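You operate a simulated robot arm through the tools that you are given. There is no shell and no other tool. Be economical: measure what you need, move in short steps, check, and stop when the job is done.

The job below is to be done with a simulated robot arm. You get a single attempt, and the scene is never put back.

TASK
Put one of the clothes pegs from the top of the work table on top of the yellow tape measure.
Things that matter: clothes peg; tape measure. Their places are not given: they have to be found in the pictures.

It is judged by the outcome, as a careful person would: the job done as asked, and still so three seconds after it is handed in. It fails if anything else is knocked over, pushed out of place, dropped, spilled or broken.

THE ROBOT
A 7-joint arm with a two-finger parallel gripper, fixed in place. Base frame: the origin is at the foot of the arm, x ahead of it, y to its left, z up; the work surface is at about z = 0. Lengths are in m, angles in degrees, forces in N, time in s.
With the tool pointing down near the work surface it reaches from about 0.22 to 0.58 m from the base axis. Its first joint turns from -66.0 to 66.0 degrees. Payload 2.5 kg.
Tool frame: the origin (TCP) lies between the finger pads and is the grasp point; the fingertips stand 0.023 m ahead of it; z points along the fingers, y is the line along which they close. Largest opening 0.094 m; finger width 0.038, thickness 0.01; the body of the gripper, 0.054 by 0.096 m, starts 0.039 m behind the TCP.
Orientation is told as [roll, pitch, yaw] about the base's x, y, z axes, in that order, counted from this pose: with the fingers straight down and closing along the base's y, the tool's x points along the base's -x, its y along +y and its z along -z.

THE INTERFACE
- The arm moves only by the tool arm_command. Its argument "plan" is a list that holds one entry, the list of rows, each a list of 6 numbers: the shift along the base's x, y, z in units of 50 mm (1.0 is 50 mm), then the turn, a rotation vector about the base's x, y, z in units of 8 degrees (1.0 is 8 degrees). In form: [[[x, y, z, rx, ry, rz], ...]]. A call has 1 to 10 rows; each row shifts and turns the commanded pose from where the row before left it. "grip" is the finger opening in m, from 0 to 0.094, set as the call begins (left out, the last holds). A call with a number of a shift or a turn outside -1 to 1 is refused whole. Rows are played at 5 a second. More than 0.05 m and 8.6 degrees between two rows, or a gripper value outside its range, and nothing of the call is played. Where a pose cannot be reached the arm comes as near as it can. A force on the tool above 40 N (or 10 N above the force at the start of the call, whichever is more), or a blocked arm, ends the call early, and 0.2 s more pass. Each finger travels about 0.108 m/s and halts on what it meets, pressing with about 27 N; the grip force reading is that of the motor and also rises with nothing between the fingers. The clock runs only during rows and for 0.2 s after the last one: add rows that do not move to give the fingers time. It gives the time, the measured TCP pose, the force on the tool (base axes), the opening and the grip force at its end, in the units of the frame above (readings bear some noise), and new pictures: "pictures" is both (left out), scene, wrist or none.
- Cameras (640 x 400 px; columns grow to the right, rows downward): "scene" is fixed at [0.1348, -0.4315, 0.5288]; the picture's right is [0.60, -0.80, 0.00], its down [-0.58, -0.43, -0.69] and it looks along [0.55, 0.41, -0.73] (base axes); focal length 310 px, centre (320, 200). "wrist" rides on the gripper at [0.086, 0.016, -0.074] in the tool frame; the picture's right is [-0.18, 0.98, 0.00], its down [-0.58, -0.11, -0.81] and it looks along [-0.79, -0.15, 0.59] (tool axes); focal length 243 px, centre (320, 200).
- point_at(camera, pixels): for up to 12 pixels [column, row] of the newest picture of that camera ("zoom" is the newest enlarged one), the place [x, y, z] in the base frame of the surface seen there, good to about 0.002 m. No time passes.
- close_up(camera, box): a new picture of the part [left, top, right, bottom] of that camera's present view, enlarged. No time passes.
- close_job(): hands the job in; it is judged then, once.

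Work in short steps. Measure before you move; look again where a grasp or a placing could have gone wrong, and mend it. You have 60 turns and 200 pictures in all, those below and enlarged ones among them. Open the gripper and draw the arm clear of the work before you hand the job in, unless the task says otherwise; then end with one line.

The tools are called after ">>>" as name(argument=value, ...) on one line, values as JSON. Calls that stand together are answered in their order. arm_command: Moves the arm, as the interface text tells. Its arguments: {"type":"object","properties":{"plan":{"type":"array","items":{"type":"array","items":{"type":"array","items":{"type":"number"}}}},"grip":{"type":"number"},"pictures":{"type":"string","enum":["both","scene","wrist","none"]}},"required":["plan"]} The other tools are called the same way: point_at (camera, pixels) gives the place of the surface under pixels of a picture; close_up (camera, box) takes an enlarged picture of a part of a camera's view; close_job () hands the job in.

At the start:

```text
t: 0.0
ee_pos: [0.2754, -0.2914, 0.273]
orientation: [0.0, 0.0, -0.1]
force: [0.4, 0.2, 0.5]
width: 0.094
grasp_force: 0.2
```

scene: 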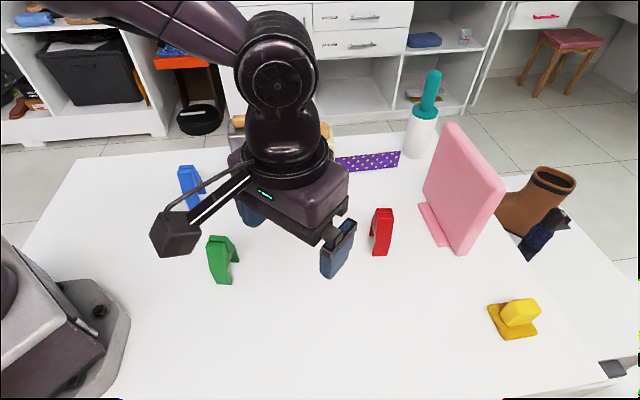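
wrist: 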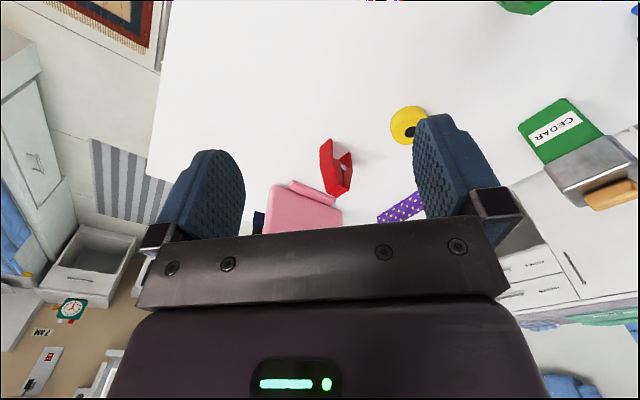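

The pictures show pegs (green, red, blue), a yellow thing at scene (515,318) and a yellow round one at wrist (408,125). I enlarge to tell what they are.

>>> close_up(camera="scene", box=[440, 260, 600, 360])

>>> close_up(camera="wrist", box=[260, 80, 460, 230])

>>> close_up(camera="scene", box=[160, 150, 420, 300])

>>> point_at(camera="wrist", pixels=[[395, 118], [410, 128], [408, 108], [325, 165], [345, 170], [340, 190], [400, 142]])

>>> point_at(camera="scene", pixels=[[520, 308], [500, 320], [215, 245], [218, 280], [233, 262], [380, 215], [380, 252], [190, 175], [195, 205], [388, 250], [374, 240]])

```text
4.00 times, centred on (520, 310) of scene
```

zoom: 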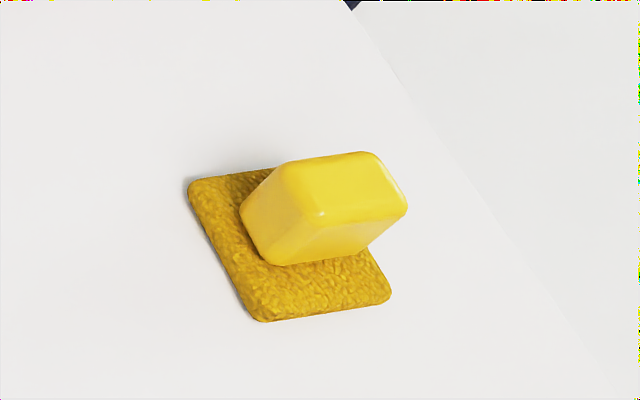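

```text
2.67 times, centred on (360, 155) of wrist
```

zoom: 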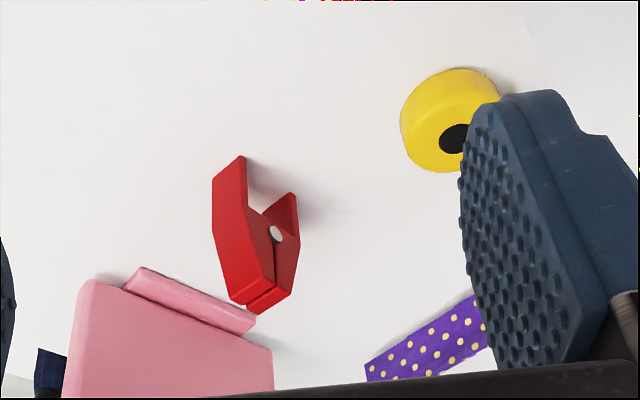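

```text
2.46 times, centred on (290, 225) of scene
```

zoom: 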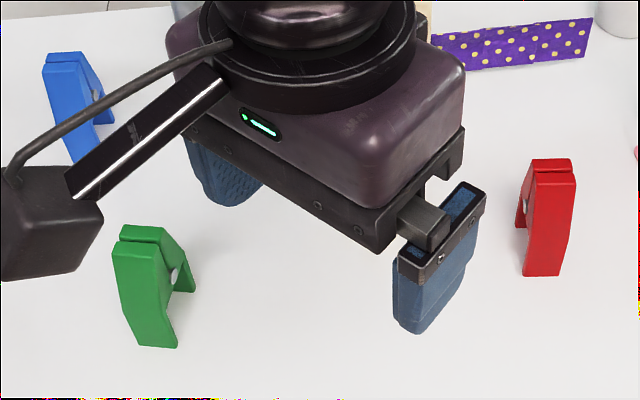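

```text
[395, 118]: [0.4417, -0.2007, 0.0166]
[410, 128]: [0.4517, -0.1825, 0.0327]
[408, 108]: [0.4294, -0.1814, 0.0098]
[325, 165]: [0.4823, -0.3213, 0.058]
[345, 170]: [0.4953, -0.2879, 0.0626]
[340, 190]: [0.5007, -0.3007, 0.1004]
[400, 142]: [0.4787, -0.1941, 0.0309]
```

```text
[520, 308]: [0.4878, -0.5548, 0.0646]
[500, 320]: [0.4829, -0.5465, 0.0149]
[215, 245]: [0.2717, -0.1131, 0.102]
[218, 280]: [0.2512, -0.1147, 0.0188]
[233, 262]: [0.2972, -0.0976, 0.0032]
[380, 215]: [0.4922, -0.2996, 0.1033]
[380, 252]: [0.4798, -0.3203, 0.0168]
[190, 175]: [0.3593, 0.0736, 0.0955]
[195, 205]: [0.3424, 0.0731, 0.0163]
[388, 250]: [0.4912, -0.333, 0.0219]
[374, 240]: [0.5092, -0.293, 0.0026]
```

The round yellow object at about (0.45,-0.18) is likely the tape measure, but a finger hides it in part. I shift 0.1 m left and up, to see it and the table better.

>>> arm_command(plan=[[[0, 0.7, 0.5, 0, 0, 0], [0, 0.7, 0.5, 0, 0, 0], [0, 0.7, 0, 0, 0, 0], [0, 0, 0, 0, 0, 0]]])

>>> close_up(camera="wrist", box=[220, 20, 460, 200])

>>> close_up(camera="scene", box=[180, 130, 420, 280])

```text
t: 1.0
ee_pos: [0.2764, -0.1866, 0.3227]
orientation: [-0.1, 0.0, 0.0]
force: [-0.3, 1.2, 0.0]
width: 0.0941
grasp_force: 0.2
```

scene: 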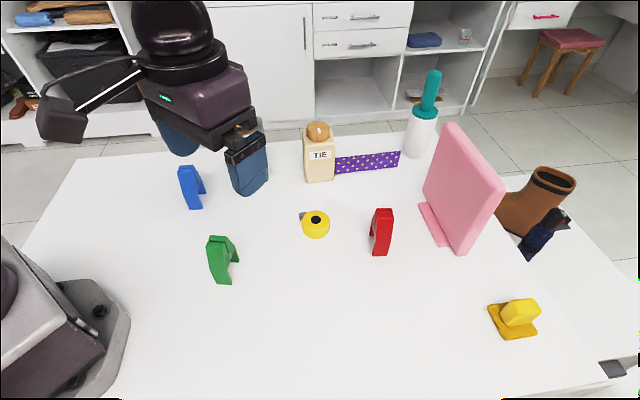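
wrist: 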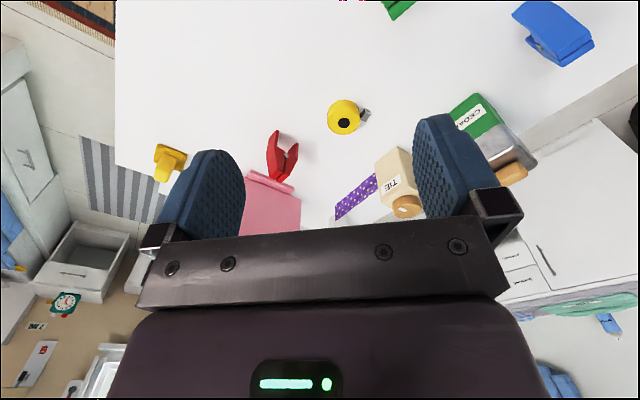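

```text
2.22 times, centred on (340, 110) of wrist
```

zoom: 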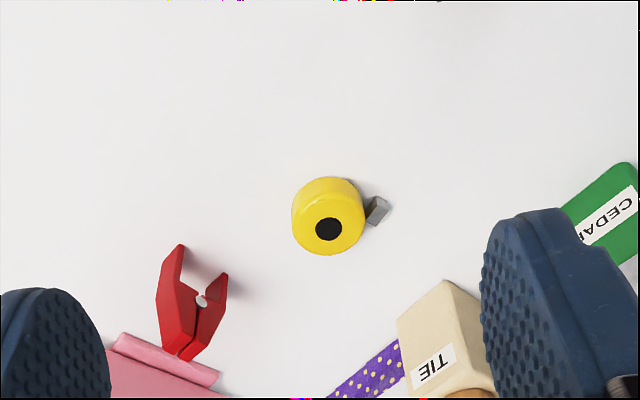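

```text
2.67 times, centred on (300, 205) of scene
```

zoom: 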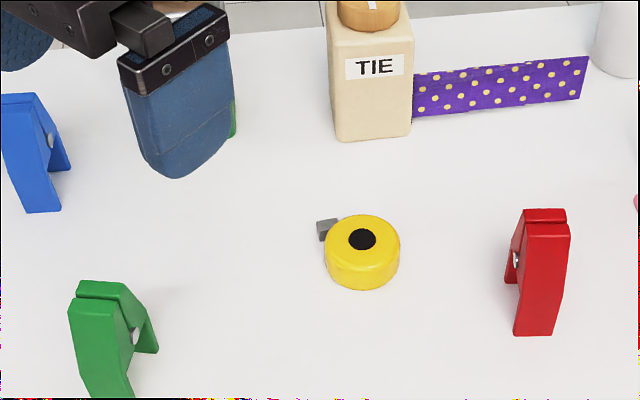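

The round yellow object with the tab is the tape measure, scene (316,224). I measure it and the red and green pegs.

>>> close_up(camera="scene", box=[190, 220, 254, 300])

>>> close_up(camera="wrist", box=[250, 120, 314, 200])

>>> point_at(camera="scene", pixels=[[316, 219], [304, 219], [328, 219], [316, 213], [316, 226], [304, 226], [327, 230], [315, 236], [303, 216], [322, 222], [310, 222]])

>>> point_at(camera="scene", pixels=[[208, 240], [222, 237], [233, 239], [208, 247], [225, 249], [213, 282], [231, 284], [238, 261], [230, 263], [228, 252], [217, 265]])

>>> point_at(camera="scene", pixels=[[377, 210], [391, 210], [377, 214], [393, 215], [373, 254], [387, 255], [371, 237], [391, 232], [376, 230], [373, 225], [385, 235]])

>>> point_at(camera="wrist", pixels=[[276, 132], [269, 140], [268, 155], [273, 178], [285, 177], [297, 143], [297, 152], [289, 155], [284, 155], [278, 145]])

```text
5.00 times, centred on (222, 260) of scene
```

zoom: 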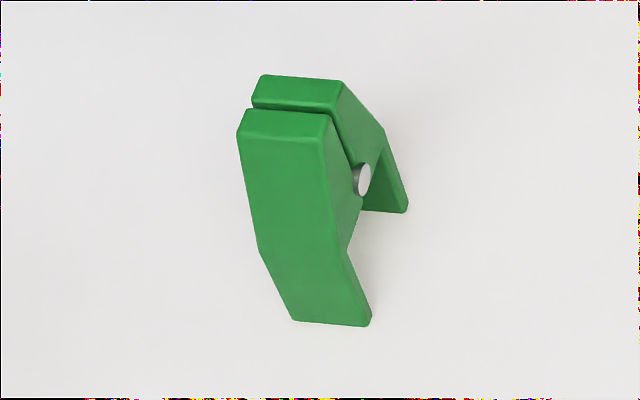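

```text
5.00 times, centred on (282, 160) of wrist
```

zoom: 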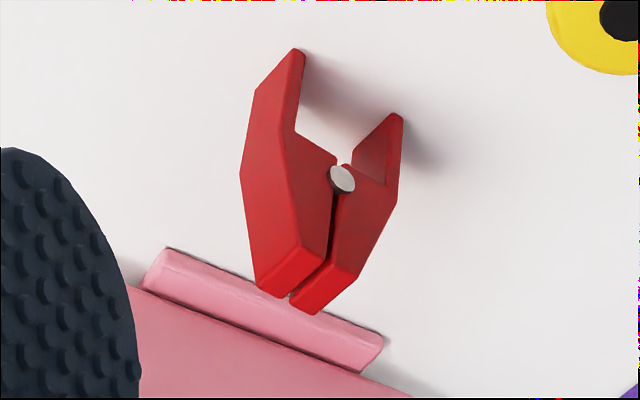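

```text
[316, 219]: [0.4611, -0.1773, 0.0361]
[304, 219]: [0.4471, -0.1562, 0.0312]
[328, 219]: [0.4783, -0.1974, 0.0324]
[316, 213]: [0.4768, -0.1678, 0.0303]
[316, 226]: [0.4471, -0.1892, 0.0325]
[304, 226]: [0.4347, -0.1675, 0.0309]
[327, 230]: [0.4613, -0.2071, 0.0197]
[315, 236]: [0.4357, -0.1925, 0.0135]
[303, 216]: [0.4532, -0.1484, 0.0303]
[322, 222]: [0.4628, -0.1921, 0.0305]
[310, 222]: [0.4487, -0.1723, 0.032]
```

```text
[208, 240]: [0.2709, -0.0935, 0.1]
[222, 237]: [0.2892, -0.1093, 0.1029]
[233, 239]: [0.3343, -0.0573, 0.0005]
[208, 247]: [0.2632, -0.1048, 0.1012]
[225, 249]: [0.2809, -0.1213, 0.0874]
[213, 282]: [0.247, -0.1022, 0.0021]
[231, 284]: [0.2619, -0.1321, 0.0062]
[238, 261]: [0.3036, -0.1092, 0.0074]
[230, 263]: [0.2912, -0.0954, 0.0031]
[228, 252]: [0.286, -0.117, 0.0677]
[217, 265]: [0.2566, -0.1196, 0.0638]
```

```text
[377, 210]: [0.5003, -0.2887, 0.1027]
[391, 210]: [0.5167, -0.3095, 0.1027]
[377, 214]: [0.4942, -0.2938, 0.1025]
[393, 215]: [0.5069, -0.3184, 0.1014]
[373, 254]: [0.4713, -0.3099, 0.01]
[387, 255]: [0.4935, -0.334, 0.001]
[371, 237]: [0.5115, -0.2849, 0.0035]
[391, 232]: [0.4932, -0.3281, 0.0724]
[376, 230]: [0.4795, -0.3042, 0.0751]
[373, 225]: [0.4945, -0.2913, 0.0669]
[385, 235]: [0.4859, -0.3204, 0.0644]
```

```text
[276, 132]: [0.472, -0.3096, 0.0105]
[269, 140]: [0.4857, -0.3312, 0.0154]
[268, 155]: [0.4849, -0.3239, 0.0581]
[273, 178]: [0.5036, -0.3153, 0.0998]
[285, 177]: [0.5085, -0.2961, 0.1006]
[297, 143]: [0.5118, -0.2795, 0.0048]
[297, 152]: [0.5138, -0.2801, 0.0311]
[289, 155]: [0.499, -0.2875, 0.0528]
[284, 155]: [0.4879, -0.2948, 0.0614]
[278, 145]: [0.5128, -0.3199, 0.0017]
```

Green peg: centre about (0.275,-0.106), 0.10 tall, feet span about 0.047 along the 29° direction; tape centre about (0.457,-0.180), top 0.033. I go above the green peg and yaw -61° so the fingers close across its legs.

>>> arm_command(plan=[[[0, 0.2, -0.2, 0, 0, -0.95], [0, 0.2, -0.2, 0, 0, -0.95], [0, 0.2, -0.3, 0, 0, -0.95], [0, 0.2, -0.3, 0, 0, -0.95], [0, 0.2, -0.3, 0, 0, -0.95], [0, 0.2, -0.3, 0, 0, -0.95], [0, 0.2, -0.3, 0, 0, -0.95], [0, 0.2, -0.3, 0, 0, -0.95], [0, 0, 0, 0, 0, 0], [0, 0, 0, 0, 0, 0]]])

>>> close_up(camera="wrist", box=[200, 60, 440, 210])

```text
t: 3.2
ee_pos: [0.2759, -0.1063, 0.2137]
orientation: [0.1, 0.1, -60.9]
force: [0.7, 0.0, -0.6]
width: 0.094
grasp_force: 0.0
```

scene: 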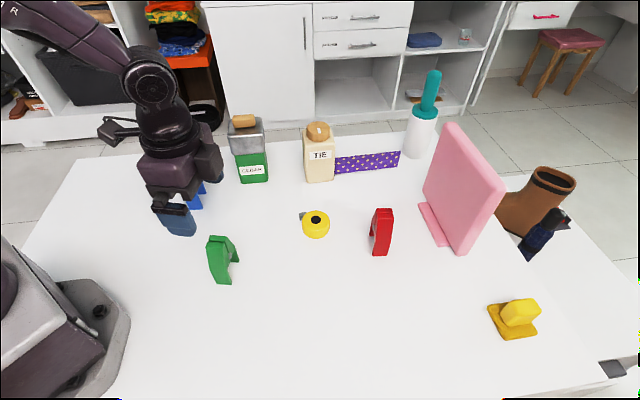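
wrist: 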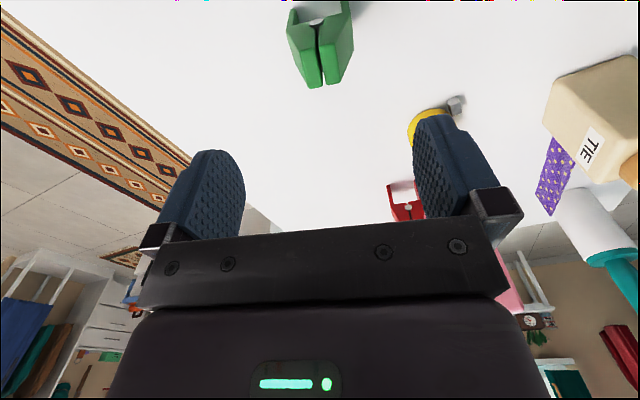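

```text
2.67 times, centred on (320, 135) of wrist
```

zoom: 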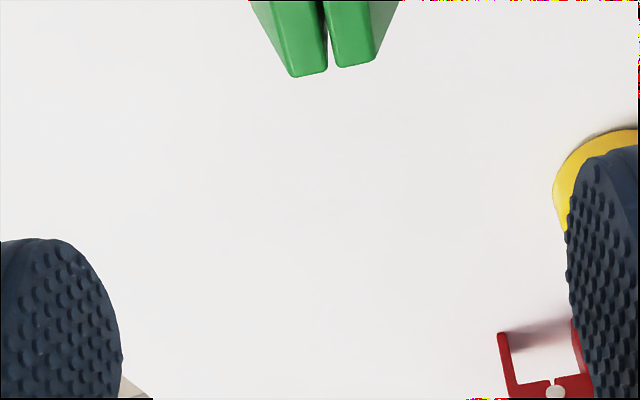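

The green peg's top is at wrist (322,85), between the fingers. I measure its top corners to check yaw and centre.

>>> close_up(camera="wrist", box=[270, 0, 370, 100])

>>> point_at(camera="wrist", pixels=[[309, 86], [322, 84], [327, 83], [339, 80], [313, 58], [328, 56], [288, 37], [352, 24], [288, 14], [350, 5], [302, 60], [345, 50]])

```text
4.00 times, centred on (320, 50) of wrist
```

zoom: 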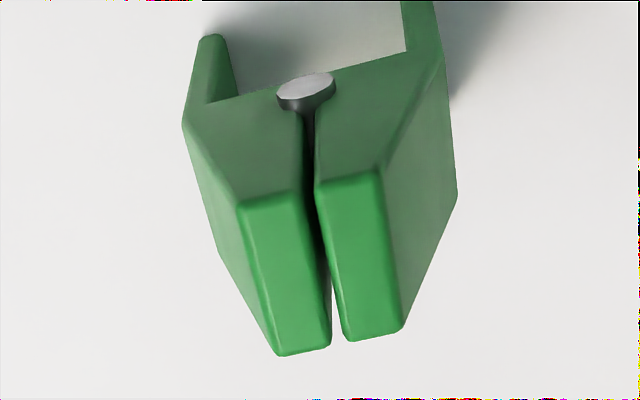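

```text
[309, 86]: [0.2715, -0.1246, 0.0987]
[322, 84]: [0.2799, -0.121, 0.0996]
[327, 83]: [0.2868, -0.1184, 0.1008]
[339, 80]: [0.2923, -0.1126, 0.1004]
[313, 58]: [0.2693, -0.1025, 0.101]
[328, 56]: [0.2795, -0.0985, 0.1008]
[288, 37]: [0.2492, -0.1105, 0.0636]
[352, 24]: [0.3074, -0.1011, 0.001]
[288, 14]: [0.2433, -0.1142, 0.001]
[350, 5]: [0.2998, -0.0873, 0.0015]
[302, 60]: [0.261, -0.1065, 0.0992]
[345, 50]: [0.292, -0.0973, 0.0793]
```

Yaw matches (near top edge at 30°). I measure the far top corners for the centre.

>>> point_at(camera="zoom", pixels=[[246, 208], [282, 345], [396, 325], [374, 176], [186, 125], [448, 190], [305, 88], [245, 215], [215, 250]])

```text
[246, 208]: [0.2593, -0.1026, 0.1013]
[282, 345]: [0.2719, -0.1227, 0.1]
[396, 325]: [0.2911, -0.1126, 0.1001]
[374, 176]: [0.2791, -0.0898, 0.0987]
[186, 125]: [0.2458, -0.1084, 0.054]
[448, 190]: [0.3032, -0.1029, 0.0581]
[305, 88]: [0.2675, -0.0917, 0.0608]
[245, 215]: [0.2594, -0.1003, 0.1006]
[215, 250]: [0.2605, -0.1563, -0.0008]
```

Top centre is (0.2754,-0.1069), under the TCP within 1 mm. I descend to z 0.068, keeping the gripper body above the peg top.

>>> arm_command(plan=[[[0, 0, -0.6, 0, 0, 0], [0, 0, -0.6, 0, 0, 0], [0, 0, -0.6, 0, 0, 0], [0, 0, -0.6, 0, 0, 0], [0, 0, -0.51, 0, 0, 0], [0, 0, 0, 0, 0, 0], [0, 0, 0, 0, 0, 0]]])

```text
t: 4.8
ee_pos: [0.2751, -0.1067, 0.0663]
orientation: [0.0, 0.1, -60.9]
force: [0.2, -0.3, 0.2]
width: 0.094
grasp_force: 0.0
```

scene: 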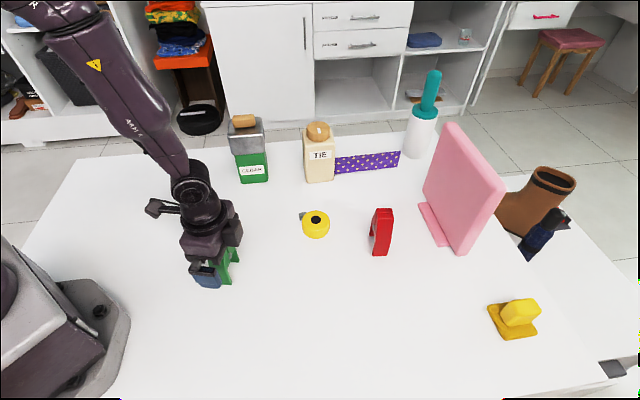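
wrist: 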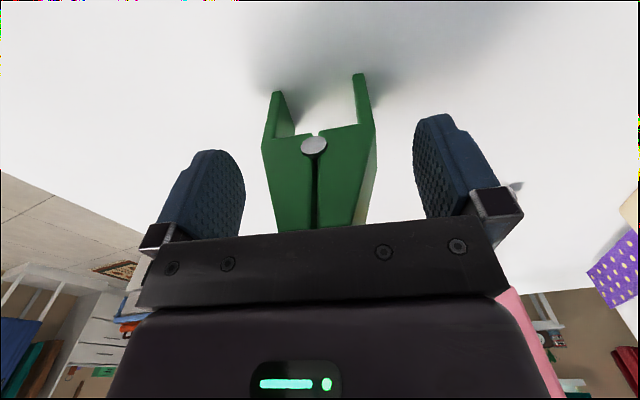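

The peg stands between the fingers. I close.

>>> arm_command(plan=[[[0, 0, 0, 0, 0, 0], [0, 0, 0, 0, 0, 0], [0, 0, 0, 0, 0, 0], [0, 0, 0, 0, 0, 0]]], grip=0.03)

```text
t: 5.8
ee_pos: [0.2755, -0.1071, 0.0657]
orientation: [0.0, 0.0, -60.8]
force: [0.5, -0.3, 0.2]
width: 0.055
grasp_force: 27.1
```

scene: 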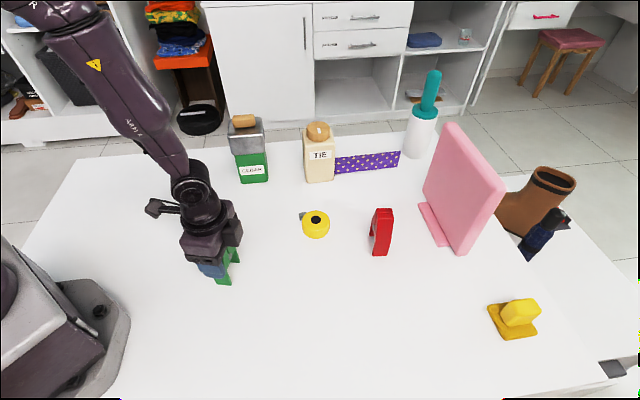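
wrist: 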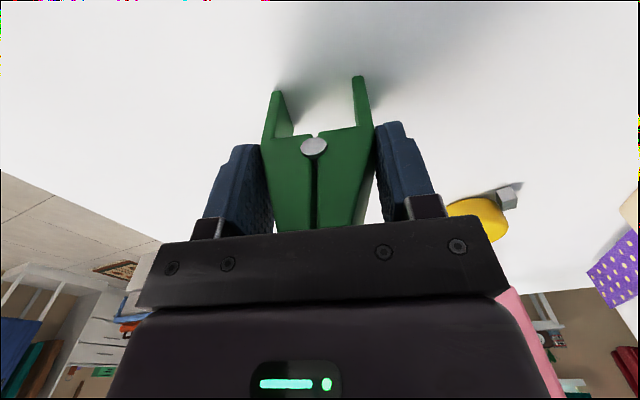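

The peg is held at width 0.055. Before moving, I measure the tape's rim precisely, since the feet are nearly as wide as it.

>>> close_up(camera="scene", box=[292, 205, 340, 243])

```text
10.53 times, centred on (316, 224) of scene
```

zoom: 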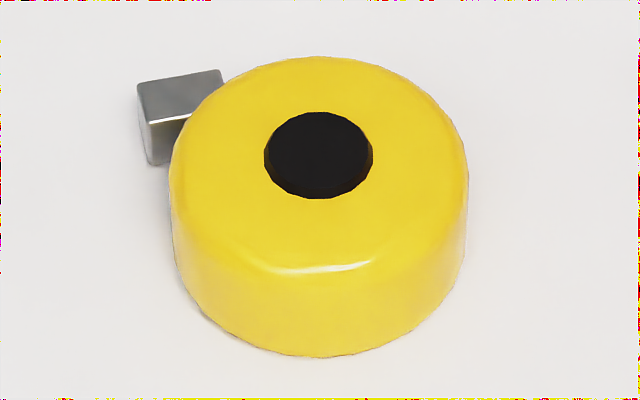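

>>> point_at(camera="zoom", pixels=[[318, 155], [270, 155], [368, 155], [318, 117], [318, 195], [190, 155], [215, 155], [440, 155], [318, 75], [318, 255], [465, 155], [172, 175]])

>>> point_at(camera="zoom", pixels=[[318, 64], [318, 235], [230, 220], [405, 225], [230, 100], [410, 100], [318, 275], [318, 345], [180, 70], [455, 190], [250, 155], [390, 155]])

```text
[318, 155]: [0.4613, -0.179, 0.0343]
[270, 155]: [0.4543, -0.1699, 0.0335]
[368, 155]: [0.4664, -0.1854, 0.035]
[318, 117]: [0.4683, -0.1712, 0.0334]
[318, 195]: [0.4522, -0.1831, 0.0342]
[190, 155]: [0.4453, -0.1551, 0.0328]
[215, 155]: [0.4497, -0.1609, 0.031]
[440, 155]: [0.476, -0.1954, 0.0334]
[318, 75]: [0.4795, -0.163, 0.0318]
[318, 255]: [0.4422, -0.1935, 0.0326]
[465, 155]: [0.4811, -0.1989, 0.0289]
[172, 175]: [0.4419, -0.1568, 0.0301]
```

```text
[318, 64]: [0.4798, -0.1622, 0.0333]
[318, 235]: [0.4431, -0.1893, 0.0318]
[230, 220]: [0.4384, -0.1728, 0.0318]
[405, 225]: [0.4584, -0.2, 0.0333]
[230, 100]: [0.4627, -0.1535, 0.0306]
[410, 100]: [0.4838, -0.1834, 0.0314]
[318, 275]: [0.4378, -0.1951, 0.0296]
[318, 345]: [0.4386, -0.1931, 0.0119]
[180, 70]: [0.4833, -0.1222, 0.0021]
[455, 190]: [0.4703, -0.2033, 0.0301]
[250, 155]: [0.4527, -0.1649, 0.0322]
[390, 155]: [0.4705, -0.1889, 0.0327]
```

Tape centre (0.4605,-0.178), diameter 0.058, top 0.0325. I lift straight up by 0.13 m.

>>> arm_command(plan=[[[0, 0, 0.2, 0, 0, 0], [0, 0, 0.5, 0, 0, 0], [0, 0, 0.5, 0, 0, 0], [0, 0, 0.5, 0, 0, 0], [0, 0, 0.5, 0, 0, 0], [0, 0, 0.4, 0, 0, 0], [0, 0, 0, 0, 0, 0]]])

```text
t: 7.4
ee_pos: [0.2755, -0.1067, 0.1977]
orientation: [-0.1, 0.0, -60.8]
force: [0.3, -0.5, -0.3]
width: 0.055
grasp_force: 26.8
```

scene: 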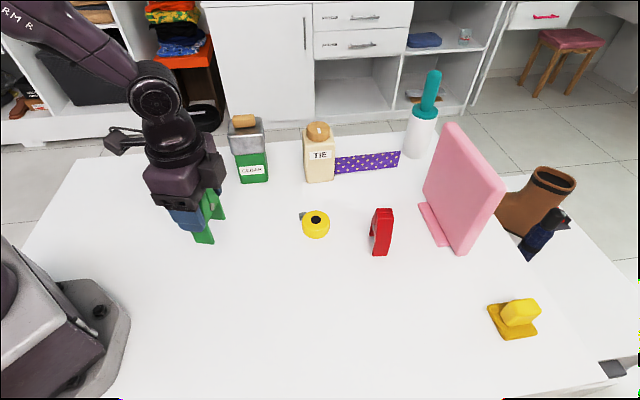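
wrist: 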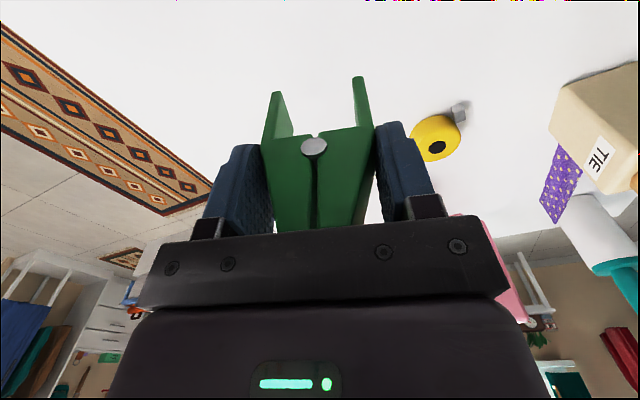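

The peg is held firmly and upright. I move across above the tape, (0.4605,-0.178).

>>> arm_command(plan=[[[0.4, -0.155, 0, 0, 0, 0], [0.6, -0.231, 0, 0, 0, 0], [0.6, -0.231, 0, 0, 0, 0], [0.6, -0.231, 0, 0, 0, 0], [0.6, -0.231, 0, 0, 0, 0], [0.5, -0.193, 0, 0, 0, 0], [0.4, -0.154, 0, 0, 0, 0], [0, 0, 0, 0, 0, 0], [0, 0, 0, 0, 0, 0]]])

>>> close_up(camera="scene", box=[260, 140, 388, 260])

```text
t: 9.4
ee_pos: [0.4614, -0.1789, 0.1976]
orientation: [0.0, 0.1, -60.8]
force: [0.9, 0.5, 0.7]
width: 0.0548
grasp_force: 26.9
```

scene: 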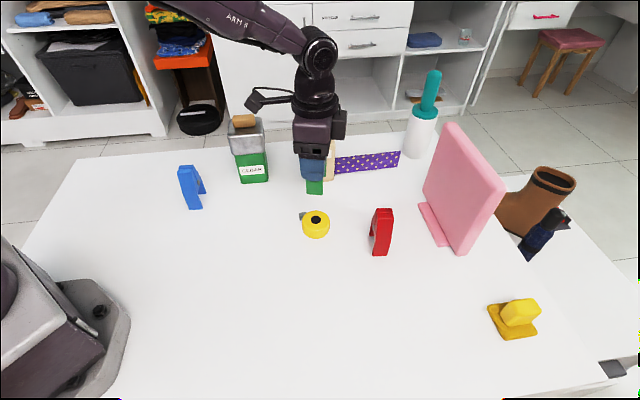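
wrist: 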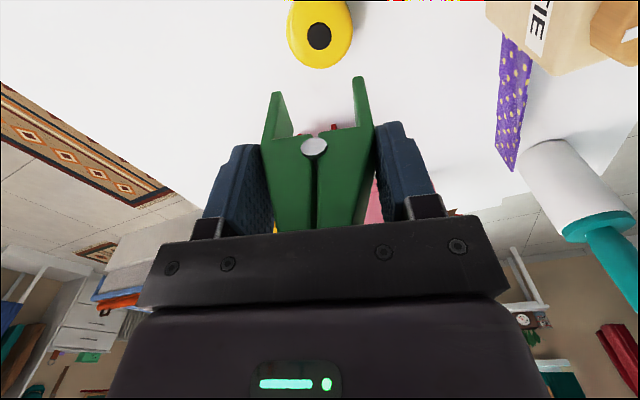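

```text
3.33 times, centred on (324, 200) of scene
```

zoom: 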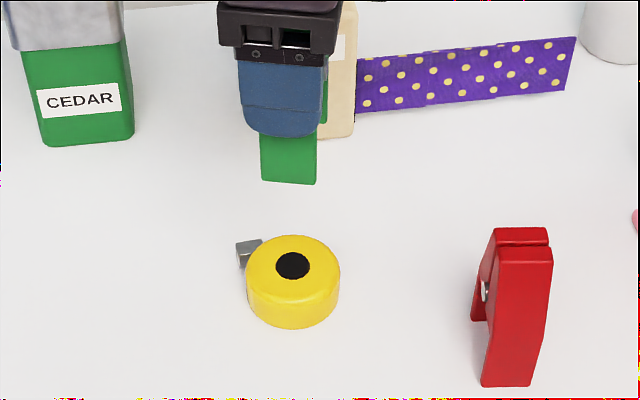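

TCP is within 1 mm of the tape centre. I descend to about 8 mm above contact and check where the TIE bottle stands.

>>> arm_command(plan=[[[-0.01, 0.01, -0.5, 0, 0, 0], [0, 0, -0.5, 0, 0, 0], [0, 0, -0.5, 0, 0, 0], [0, 0, -0.3, 0, 0, 0], [0, 0, 0, 0, 0, 0], [0, 0, 0, 0, 0, 0]]])

>>> close_up(camera="scene", box=[276, 160, 372, 250])

>>> close_up(camera="wrist", box=[220, 40, 420, 170])

```text
t: 10.8
ee_pos: [0.4608, -0.1766, 0.1068]
orientation: [0.0, -0.1, -60.8]
force: [0.0, -0.4, -0.4]
width: 0.055
grasp_force: 26.9
```

scene: 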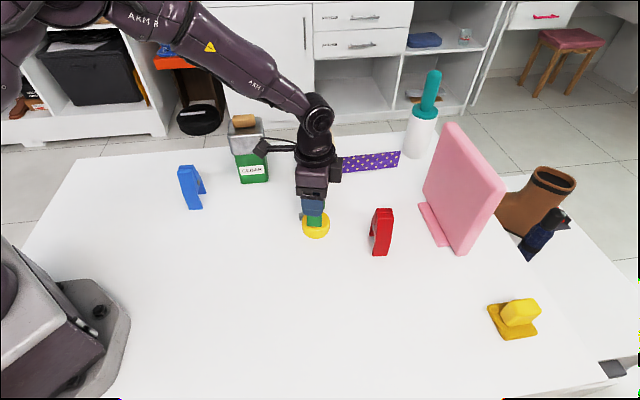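
wrist: 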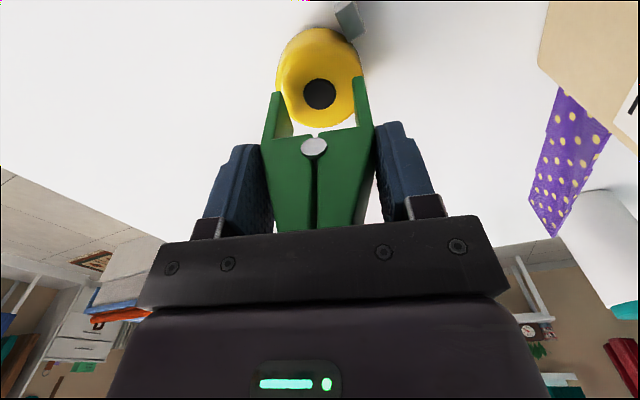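

```text
4.44 times, centred on (324, 205) of scene
```

zoom: 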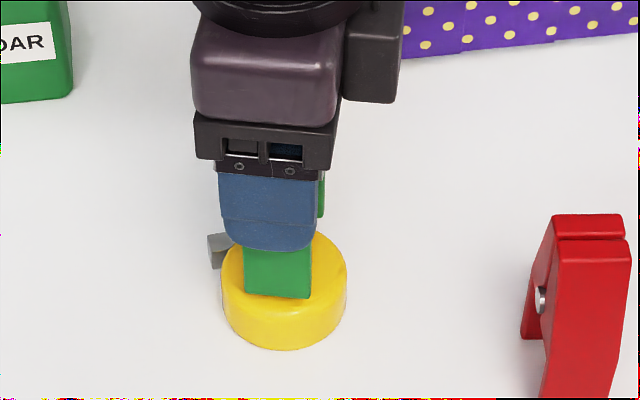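

```text
3.08 times, centred on (320, 105) of wrist
```

zoom: 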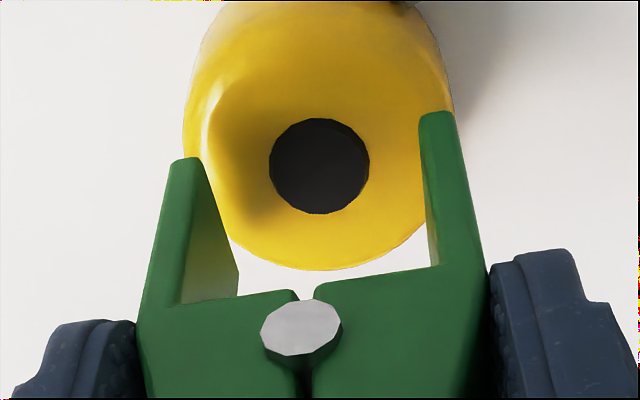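

The feet are thin and near the tape's rim, so I measure foot edges and the tape against them in this zoom.

>>> point_at(camera="zoom", pixels=[[180, 168], [193, 163], [425, 118], [447, 115], [232, 275], [430, 240], [320, 165], [189, 168], [437, 122], [276, 165], [365, 165], [320, 208]])

>>> point_at(camera="zoom", pixels=[[203, 120], [192, 140], [425, 80], [440, 80], [447, 90], [320, 258], [240, 240], [400, 235], [215, 190], [212, 240], [225, 262], [433, 200]])

```text
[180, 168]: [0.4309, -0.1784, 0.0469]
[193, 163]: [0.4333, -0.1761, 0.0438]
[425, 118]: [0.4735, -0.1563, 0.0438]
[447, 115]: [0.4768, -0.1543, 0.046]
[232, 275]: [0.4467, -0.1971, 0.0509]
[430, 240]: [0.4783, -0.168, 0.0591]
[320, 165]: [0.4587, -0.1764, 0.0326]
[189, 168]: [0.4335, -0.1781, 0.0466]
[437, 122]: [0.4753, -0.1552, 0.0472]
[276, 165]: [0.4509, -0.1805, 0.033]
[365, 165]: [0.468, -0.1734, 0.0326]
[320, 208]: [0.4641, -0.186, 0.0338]
```

```text
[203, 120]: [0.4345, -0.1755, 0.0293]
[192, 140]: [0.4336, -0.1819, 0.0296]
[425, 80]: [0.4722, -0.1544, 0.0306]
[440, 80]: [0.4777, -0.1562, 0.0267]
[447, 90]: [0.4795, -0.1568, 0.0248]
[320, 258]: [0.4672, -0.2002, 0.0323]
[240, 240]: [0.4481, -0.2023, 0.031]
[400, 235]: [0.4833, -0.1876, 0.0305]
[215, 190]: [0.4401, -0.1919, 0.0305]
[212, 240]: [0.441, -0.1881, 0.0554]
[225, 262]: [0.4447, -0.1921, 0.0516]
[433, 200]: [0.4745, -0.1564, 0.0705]
```

Peg and tape centres agree within 1 mm along the legs (0.3147 both) and about 2 mm across; the inner edges of the feet at ±22 mm sit on the flat top. I lower 7 mm and read the force.

>>> arm_command(plan=[[[-0.01, 0.02, -0.07, 0, 0, 0], [0, 0, -0.07, 0, 0, 0], [0, 0, 0, 0, 0, 0], [0, 0, 0, 0, 0, 0]]])

>>> close_up(camera="wrist", box=[220, 40, 420, 170])

>>> close_up(camera="scene", box=[284, 185, 348, 245])

```text
t: 11.8
ee_pos: [0.4604, -0.1766, 0.1001]
orientation: [0.0, 0.0, -60.7]
force: [-0.1, -0.2, 0.0]
width: 0.0552
grasp_force: 26.8
```

scene: 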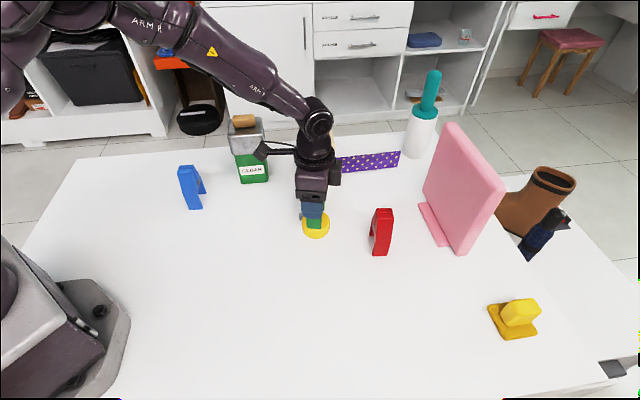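
wrist: 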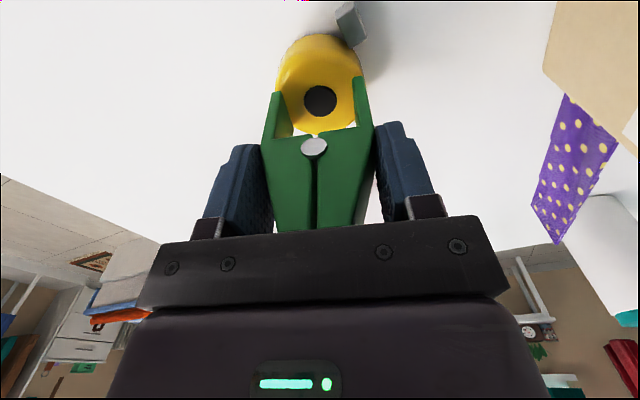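

```text
3.08 times, centred on (320, 105) of wrist
```

zoom: 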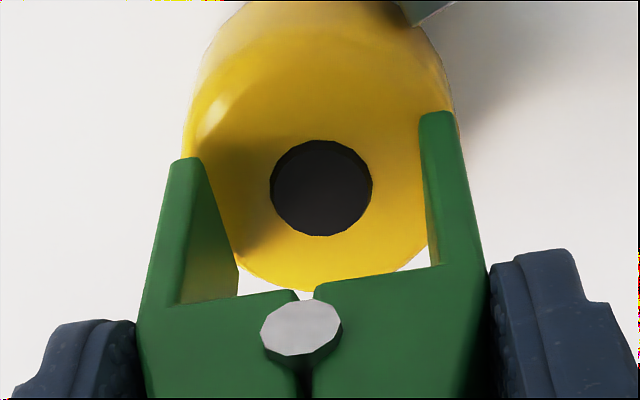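

```text
6.67 times, centred on (316, 215) of scene
```

zoom: 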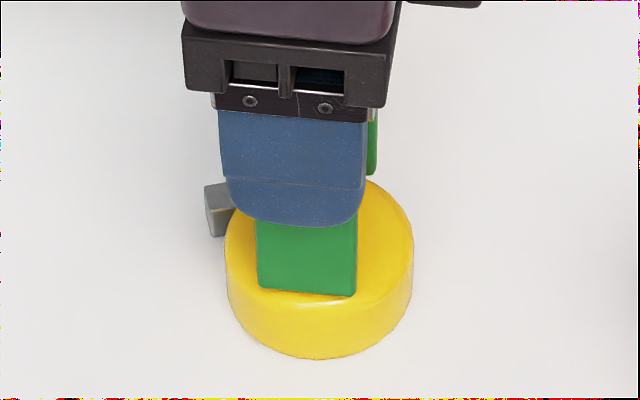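

No contact yet (force ~0). Feet look marginally to the left in the wrist zoom, so I recheck the alignment numerically.

>>> close_up(camera="wrist", box=[260, 60, 380, 140])

>>> point_at(camera="wrist", pixels=[[304, 100], [337, 98], [320, 100], [281, 75], [357, 60], [284, 92], [274, 95], [353, 78], [364, 77], [362, 70], [279, 84], [320, 115]])

```text
5.00 times, centred on (320, 100) of wrist
```

zoom: 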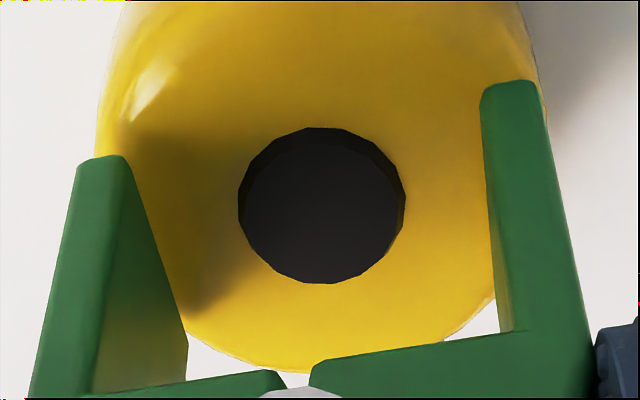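

```text
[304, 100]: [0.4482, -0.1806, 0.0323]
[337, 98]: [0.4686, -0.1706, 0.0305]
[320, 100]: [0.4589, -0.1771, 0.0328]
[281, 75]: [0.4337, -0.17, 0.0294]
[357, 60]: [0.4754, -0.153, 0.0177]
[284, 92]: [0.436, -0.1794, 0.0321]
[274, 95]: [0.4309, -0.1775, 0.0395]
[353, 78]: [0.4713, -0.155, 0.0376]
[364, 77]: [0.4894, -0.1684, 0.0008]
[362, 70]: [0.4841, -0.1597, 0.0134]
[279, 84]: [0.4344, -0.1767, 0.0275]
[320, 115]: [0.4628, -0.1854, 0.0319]
```

Feet mid 0.315 against tape centre 0.3145: aligned. I lower 1 mm more and read the force.

>>> arm_command(plan=[[[0, 0, -0.02, 0, 0, 0], [0, 0, 0, 0, 0, 0], [0, 0, 0, 0, 0, 0]]], pictures="none")

```text
t: 12.6
ee_pos: [0.4593, -0.1766, 0.0995]
orientation: [-0.1, 0.1, -60.8]
force: [0.1, 0.4, -0.2]
width: 0.0551
grasp_force: 26.9
```

Still no contact force; another 1 mm.

>>> arm_command(plan=[[[0, 0, -0.02, 0, 0, 0], [0, 0, 0, 0, 0, 0], [0, 0, 0, 0, 0, 0]]], pictures="none")

```text
t: 13.4
ee_pos: [0.4599, -0.176, 0.0977]
orientation: [0.0, 0.0, -60.7]
force: [0.8, -0.6, 0.2]
width: 0.0549
grasp_force: 26.9
```

Still nothing; another 1 mm with a look.

>>> arm_command(plan=[[[0, 0, -0.02, 0, 0, 0], [0, 0, 0, 0, 0, 0], [0, 0, 0, 0, 0, 0]]])

>>> close_up(camera="wrist", box=[260, 60, 380, 140])

>>> close_up(camera="scene", box=[284, 185, 348, 245])

```text
t: 14.2
ee_pos: [0.4595, -0.1772, 0.0977]
orientation: [0.0, 0.0, -60.8]
force: [0.5, -0.3, -0.7]
width: 0.0551
grasp_force: 26.8
```

scene: 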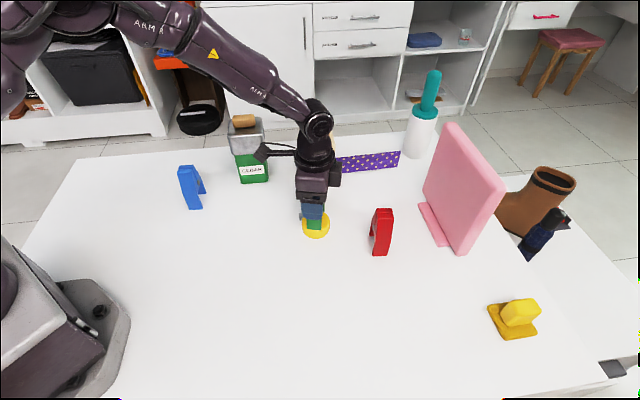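
wrist: 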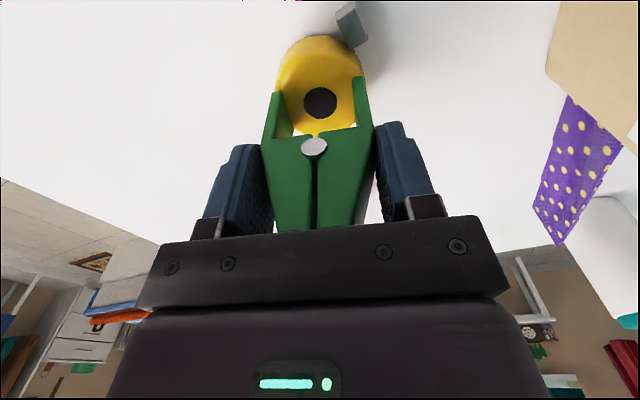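

```text
5.00 times, centred on (320, 100) of wrist
```

zoom: 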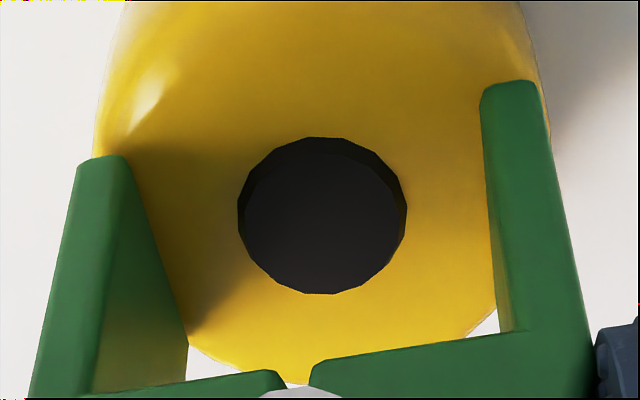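

```text
6.67 times, centred on (316, 215) of scene
```

zoom: 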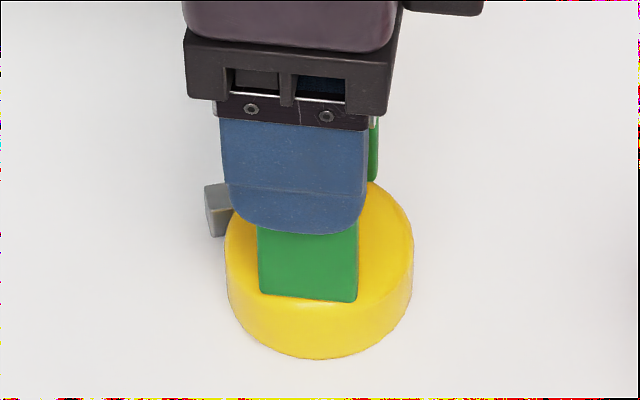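

The feet are practically at the top but no force yet. Another 1 mm.

>>> arm_command(plan=[[[0, 0, -0.02, 0, 0, 0], [0, 0, 0, 0, 0, 0], [0, 0, 0, 0, 0, 0]]], pictures="none")

```text
t: 15.0
ee_pos: [0.4593, -0.1762, 0.0983]
orientation: [0.0, 0.0, -60.8]
force: [0.9, 0.4, 0.1]
width: 0.0551
grasp_force: 27.0
```

Measured z stays near 0.098 for the last steps. One more millimetre with pictures, to tell contact from noise.

>>> arm_command(plan=[[[0, 0, -0.02, 0, 0, 0], [0, 0, 0, 0, 0, 0], [0, 0, 0, 0, 0, 0]]], pictures="none")

>>> arm_command(plan=[[[0, 0, 0, 0, 0, 0]]])

>>> close_up(camera="wrist", box=[260, 60, 380, 140])

>>> close_up(camera="scene", box=[284, 185, 348, 245])

```text
t: 15.8
ee_pos: [0.4612, -0.1773, 0.0966]
orientation: [0.1, -0.1, -60.7]
force: [-3.6, 1.4, 14.9]
width: 0.0549
grasp_force: 27.0
```

```text
t: 16.2
ee_pos: [0.4599, -0.1776, 0.0953]
orientation: [0.1, -0.1, -60.8]
force: [-1.1, 0.6, 17.3]
width: 0.0553
grasp_force: 27.4
```

scene: 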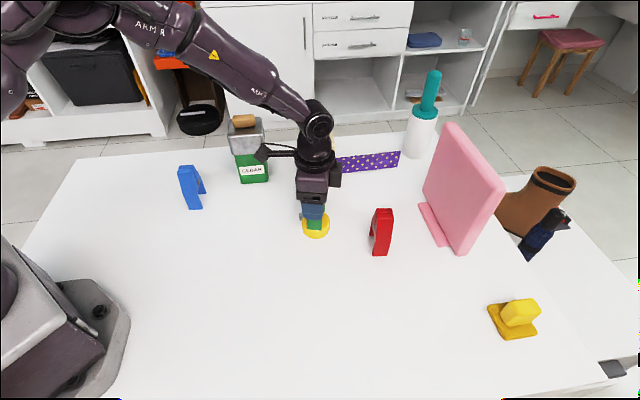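
wrist: 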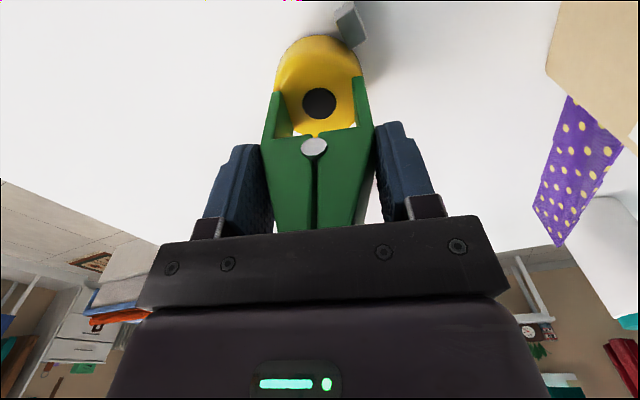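

```text
5.00 times, centred on (320, 100) of wrist
```

zoom: 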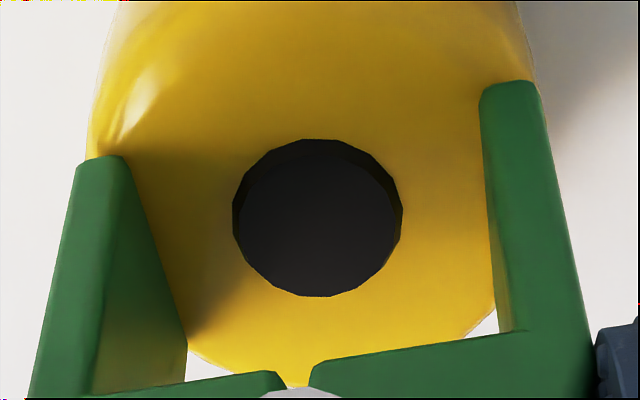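

```text
6.67 times, centred on (316, 215) of scene
```

zoom: 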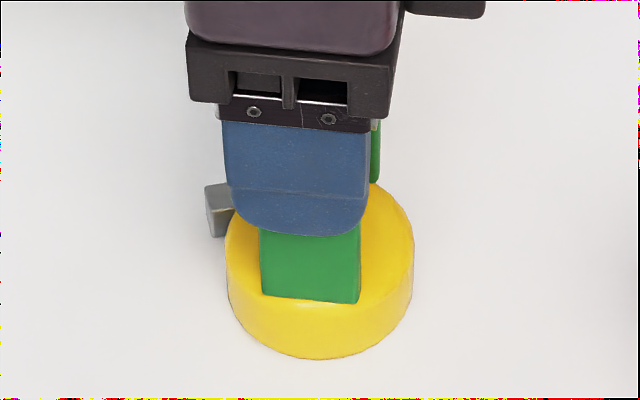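

Contact: 17 N vertical. I relieve the press by 1.5 mm and look whether the alignment (button at zoom (317,218), slightly left) comes back.

>>> arm_command(plan=[[[0, 0, 0.03, 0, 0, 0], [0, 0, 0, 0, 0, 0], [0, 0, 0, 0, 0, 0]]], pictures="both")

>>> close_up(camera="wrist", box=[260, 60, 380, 140])

```text
t: 17.0
ee_pos: [0.4601, -0.1756, 0.0949]
orientation: [0.1, 0.0, -60.8]
force: [1.1, -0.6, 3.9]
width: 0.0552
grasp_force: 27.1
```

scene: 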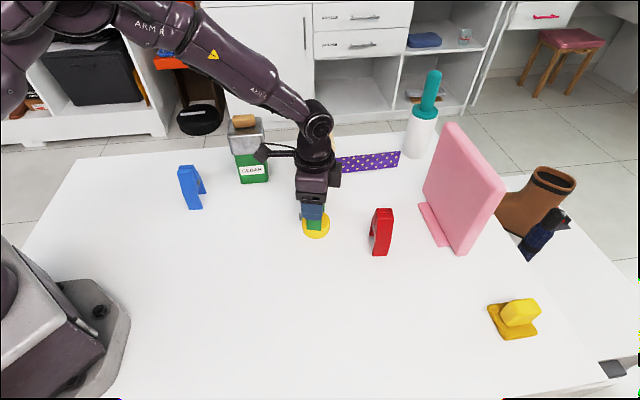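
wrist: 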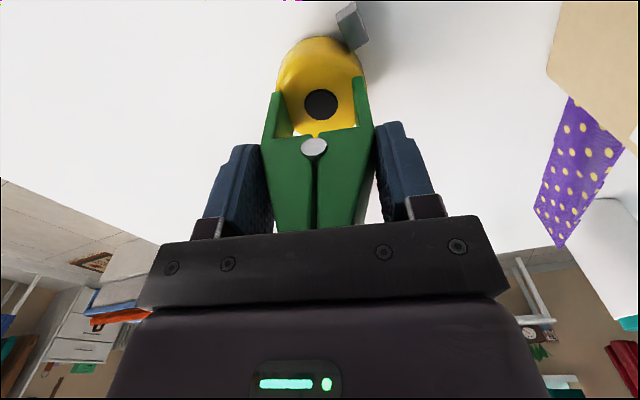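

```text
5.00 times, centred on (320, 100) of wrist
```

zoom: 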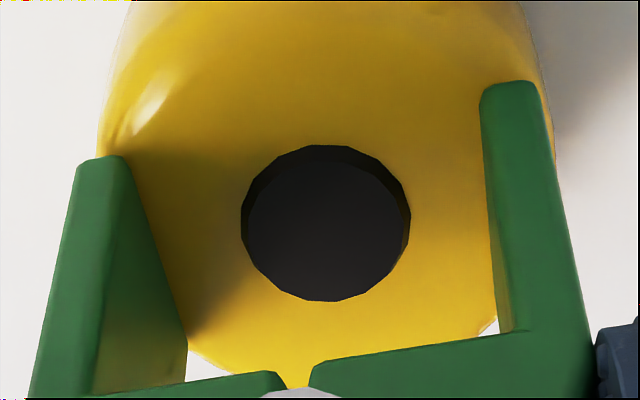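

Button is centred between the feet at (326,223) and the residual contact is a light 4 N. I release a little, to 0.062.

>>> arm_command(plan=[[[0, 0, 0, 0, 0, 0], [0, 0, 0, 0, 0, 0], [0, 0, 0, 0, 0, 0]]], grip=0.062)

>>> close_up(camera="wrist", box=[220, 40, 420, 170])

>>> close_up(camera="scene", box=[284, 185, 348, 245])

```text
t: 17.8
ee_pos: [0.4599, -0.1767, 0.095]
orientation: [-0.1, 0.0, -60.8]
force: [0.0, -0.9, -0.7]
width: 0.0619
grasp_force: 0.1
```

scene: 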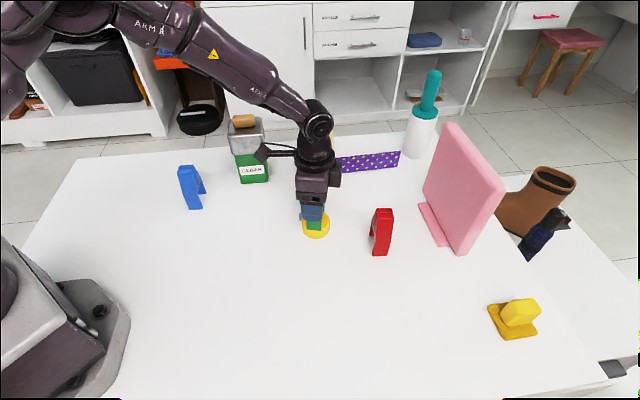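
wrist: 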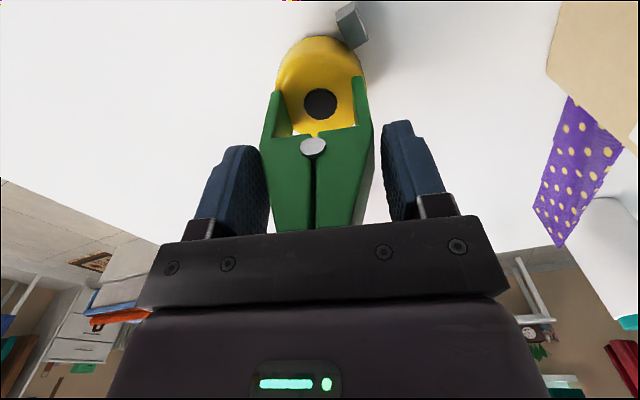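

```text
3.08 times, centred on (320, 105) of wrist
```

zoom: 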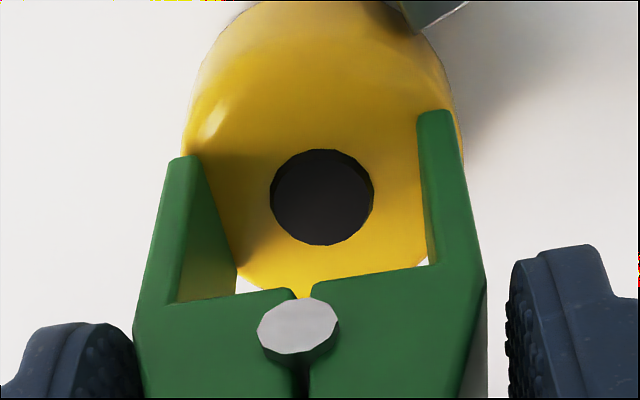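

```text
6.67 times, centred on (316, 215) of scene
```

zoom: 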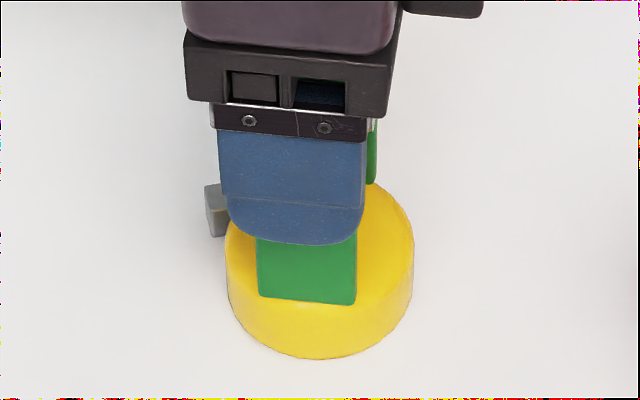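

The peg stands freely upright. I open further and watch for drift.

>>> arm_command(plan=[[[0, 0, 0, 0, 0, 0], [0, 0, 0, 0, 0, 0], [0, 0, 0, 0, 0, 0], [0, 0, 0, 0, 0, 0], [0, 0, 0, 0, 0, 0]]], grip=0.088, pictures="wrist")

```text
t: 19.0
ee_pos: [0.4586, -0.1758, 0.0966]
orientation: [-0.1, 0.0, -60.7]
force: [0.3, -1.0, -0.2]
width: 0.0882
grasp_force: 0.0
```

wrist: 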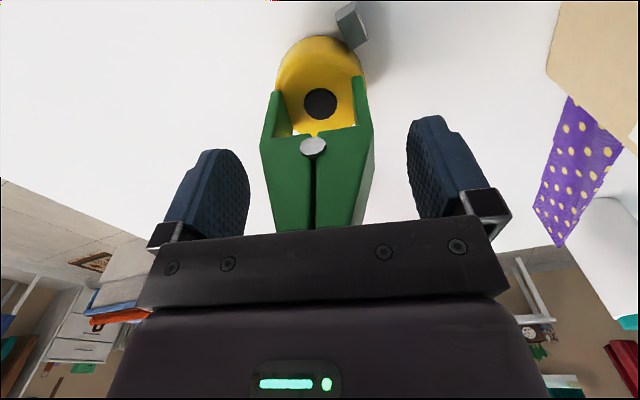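

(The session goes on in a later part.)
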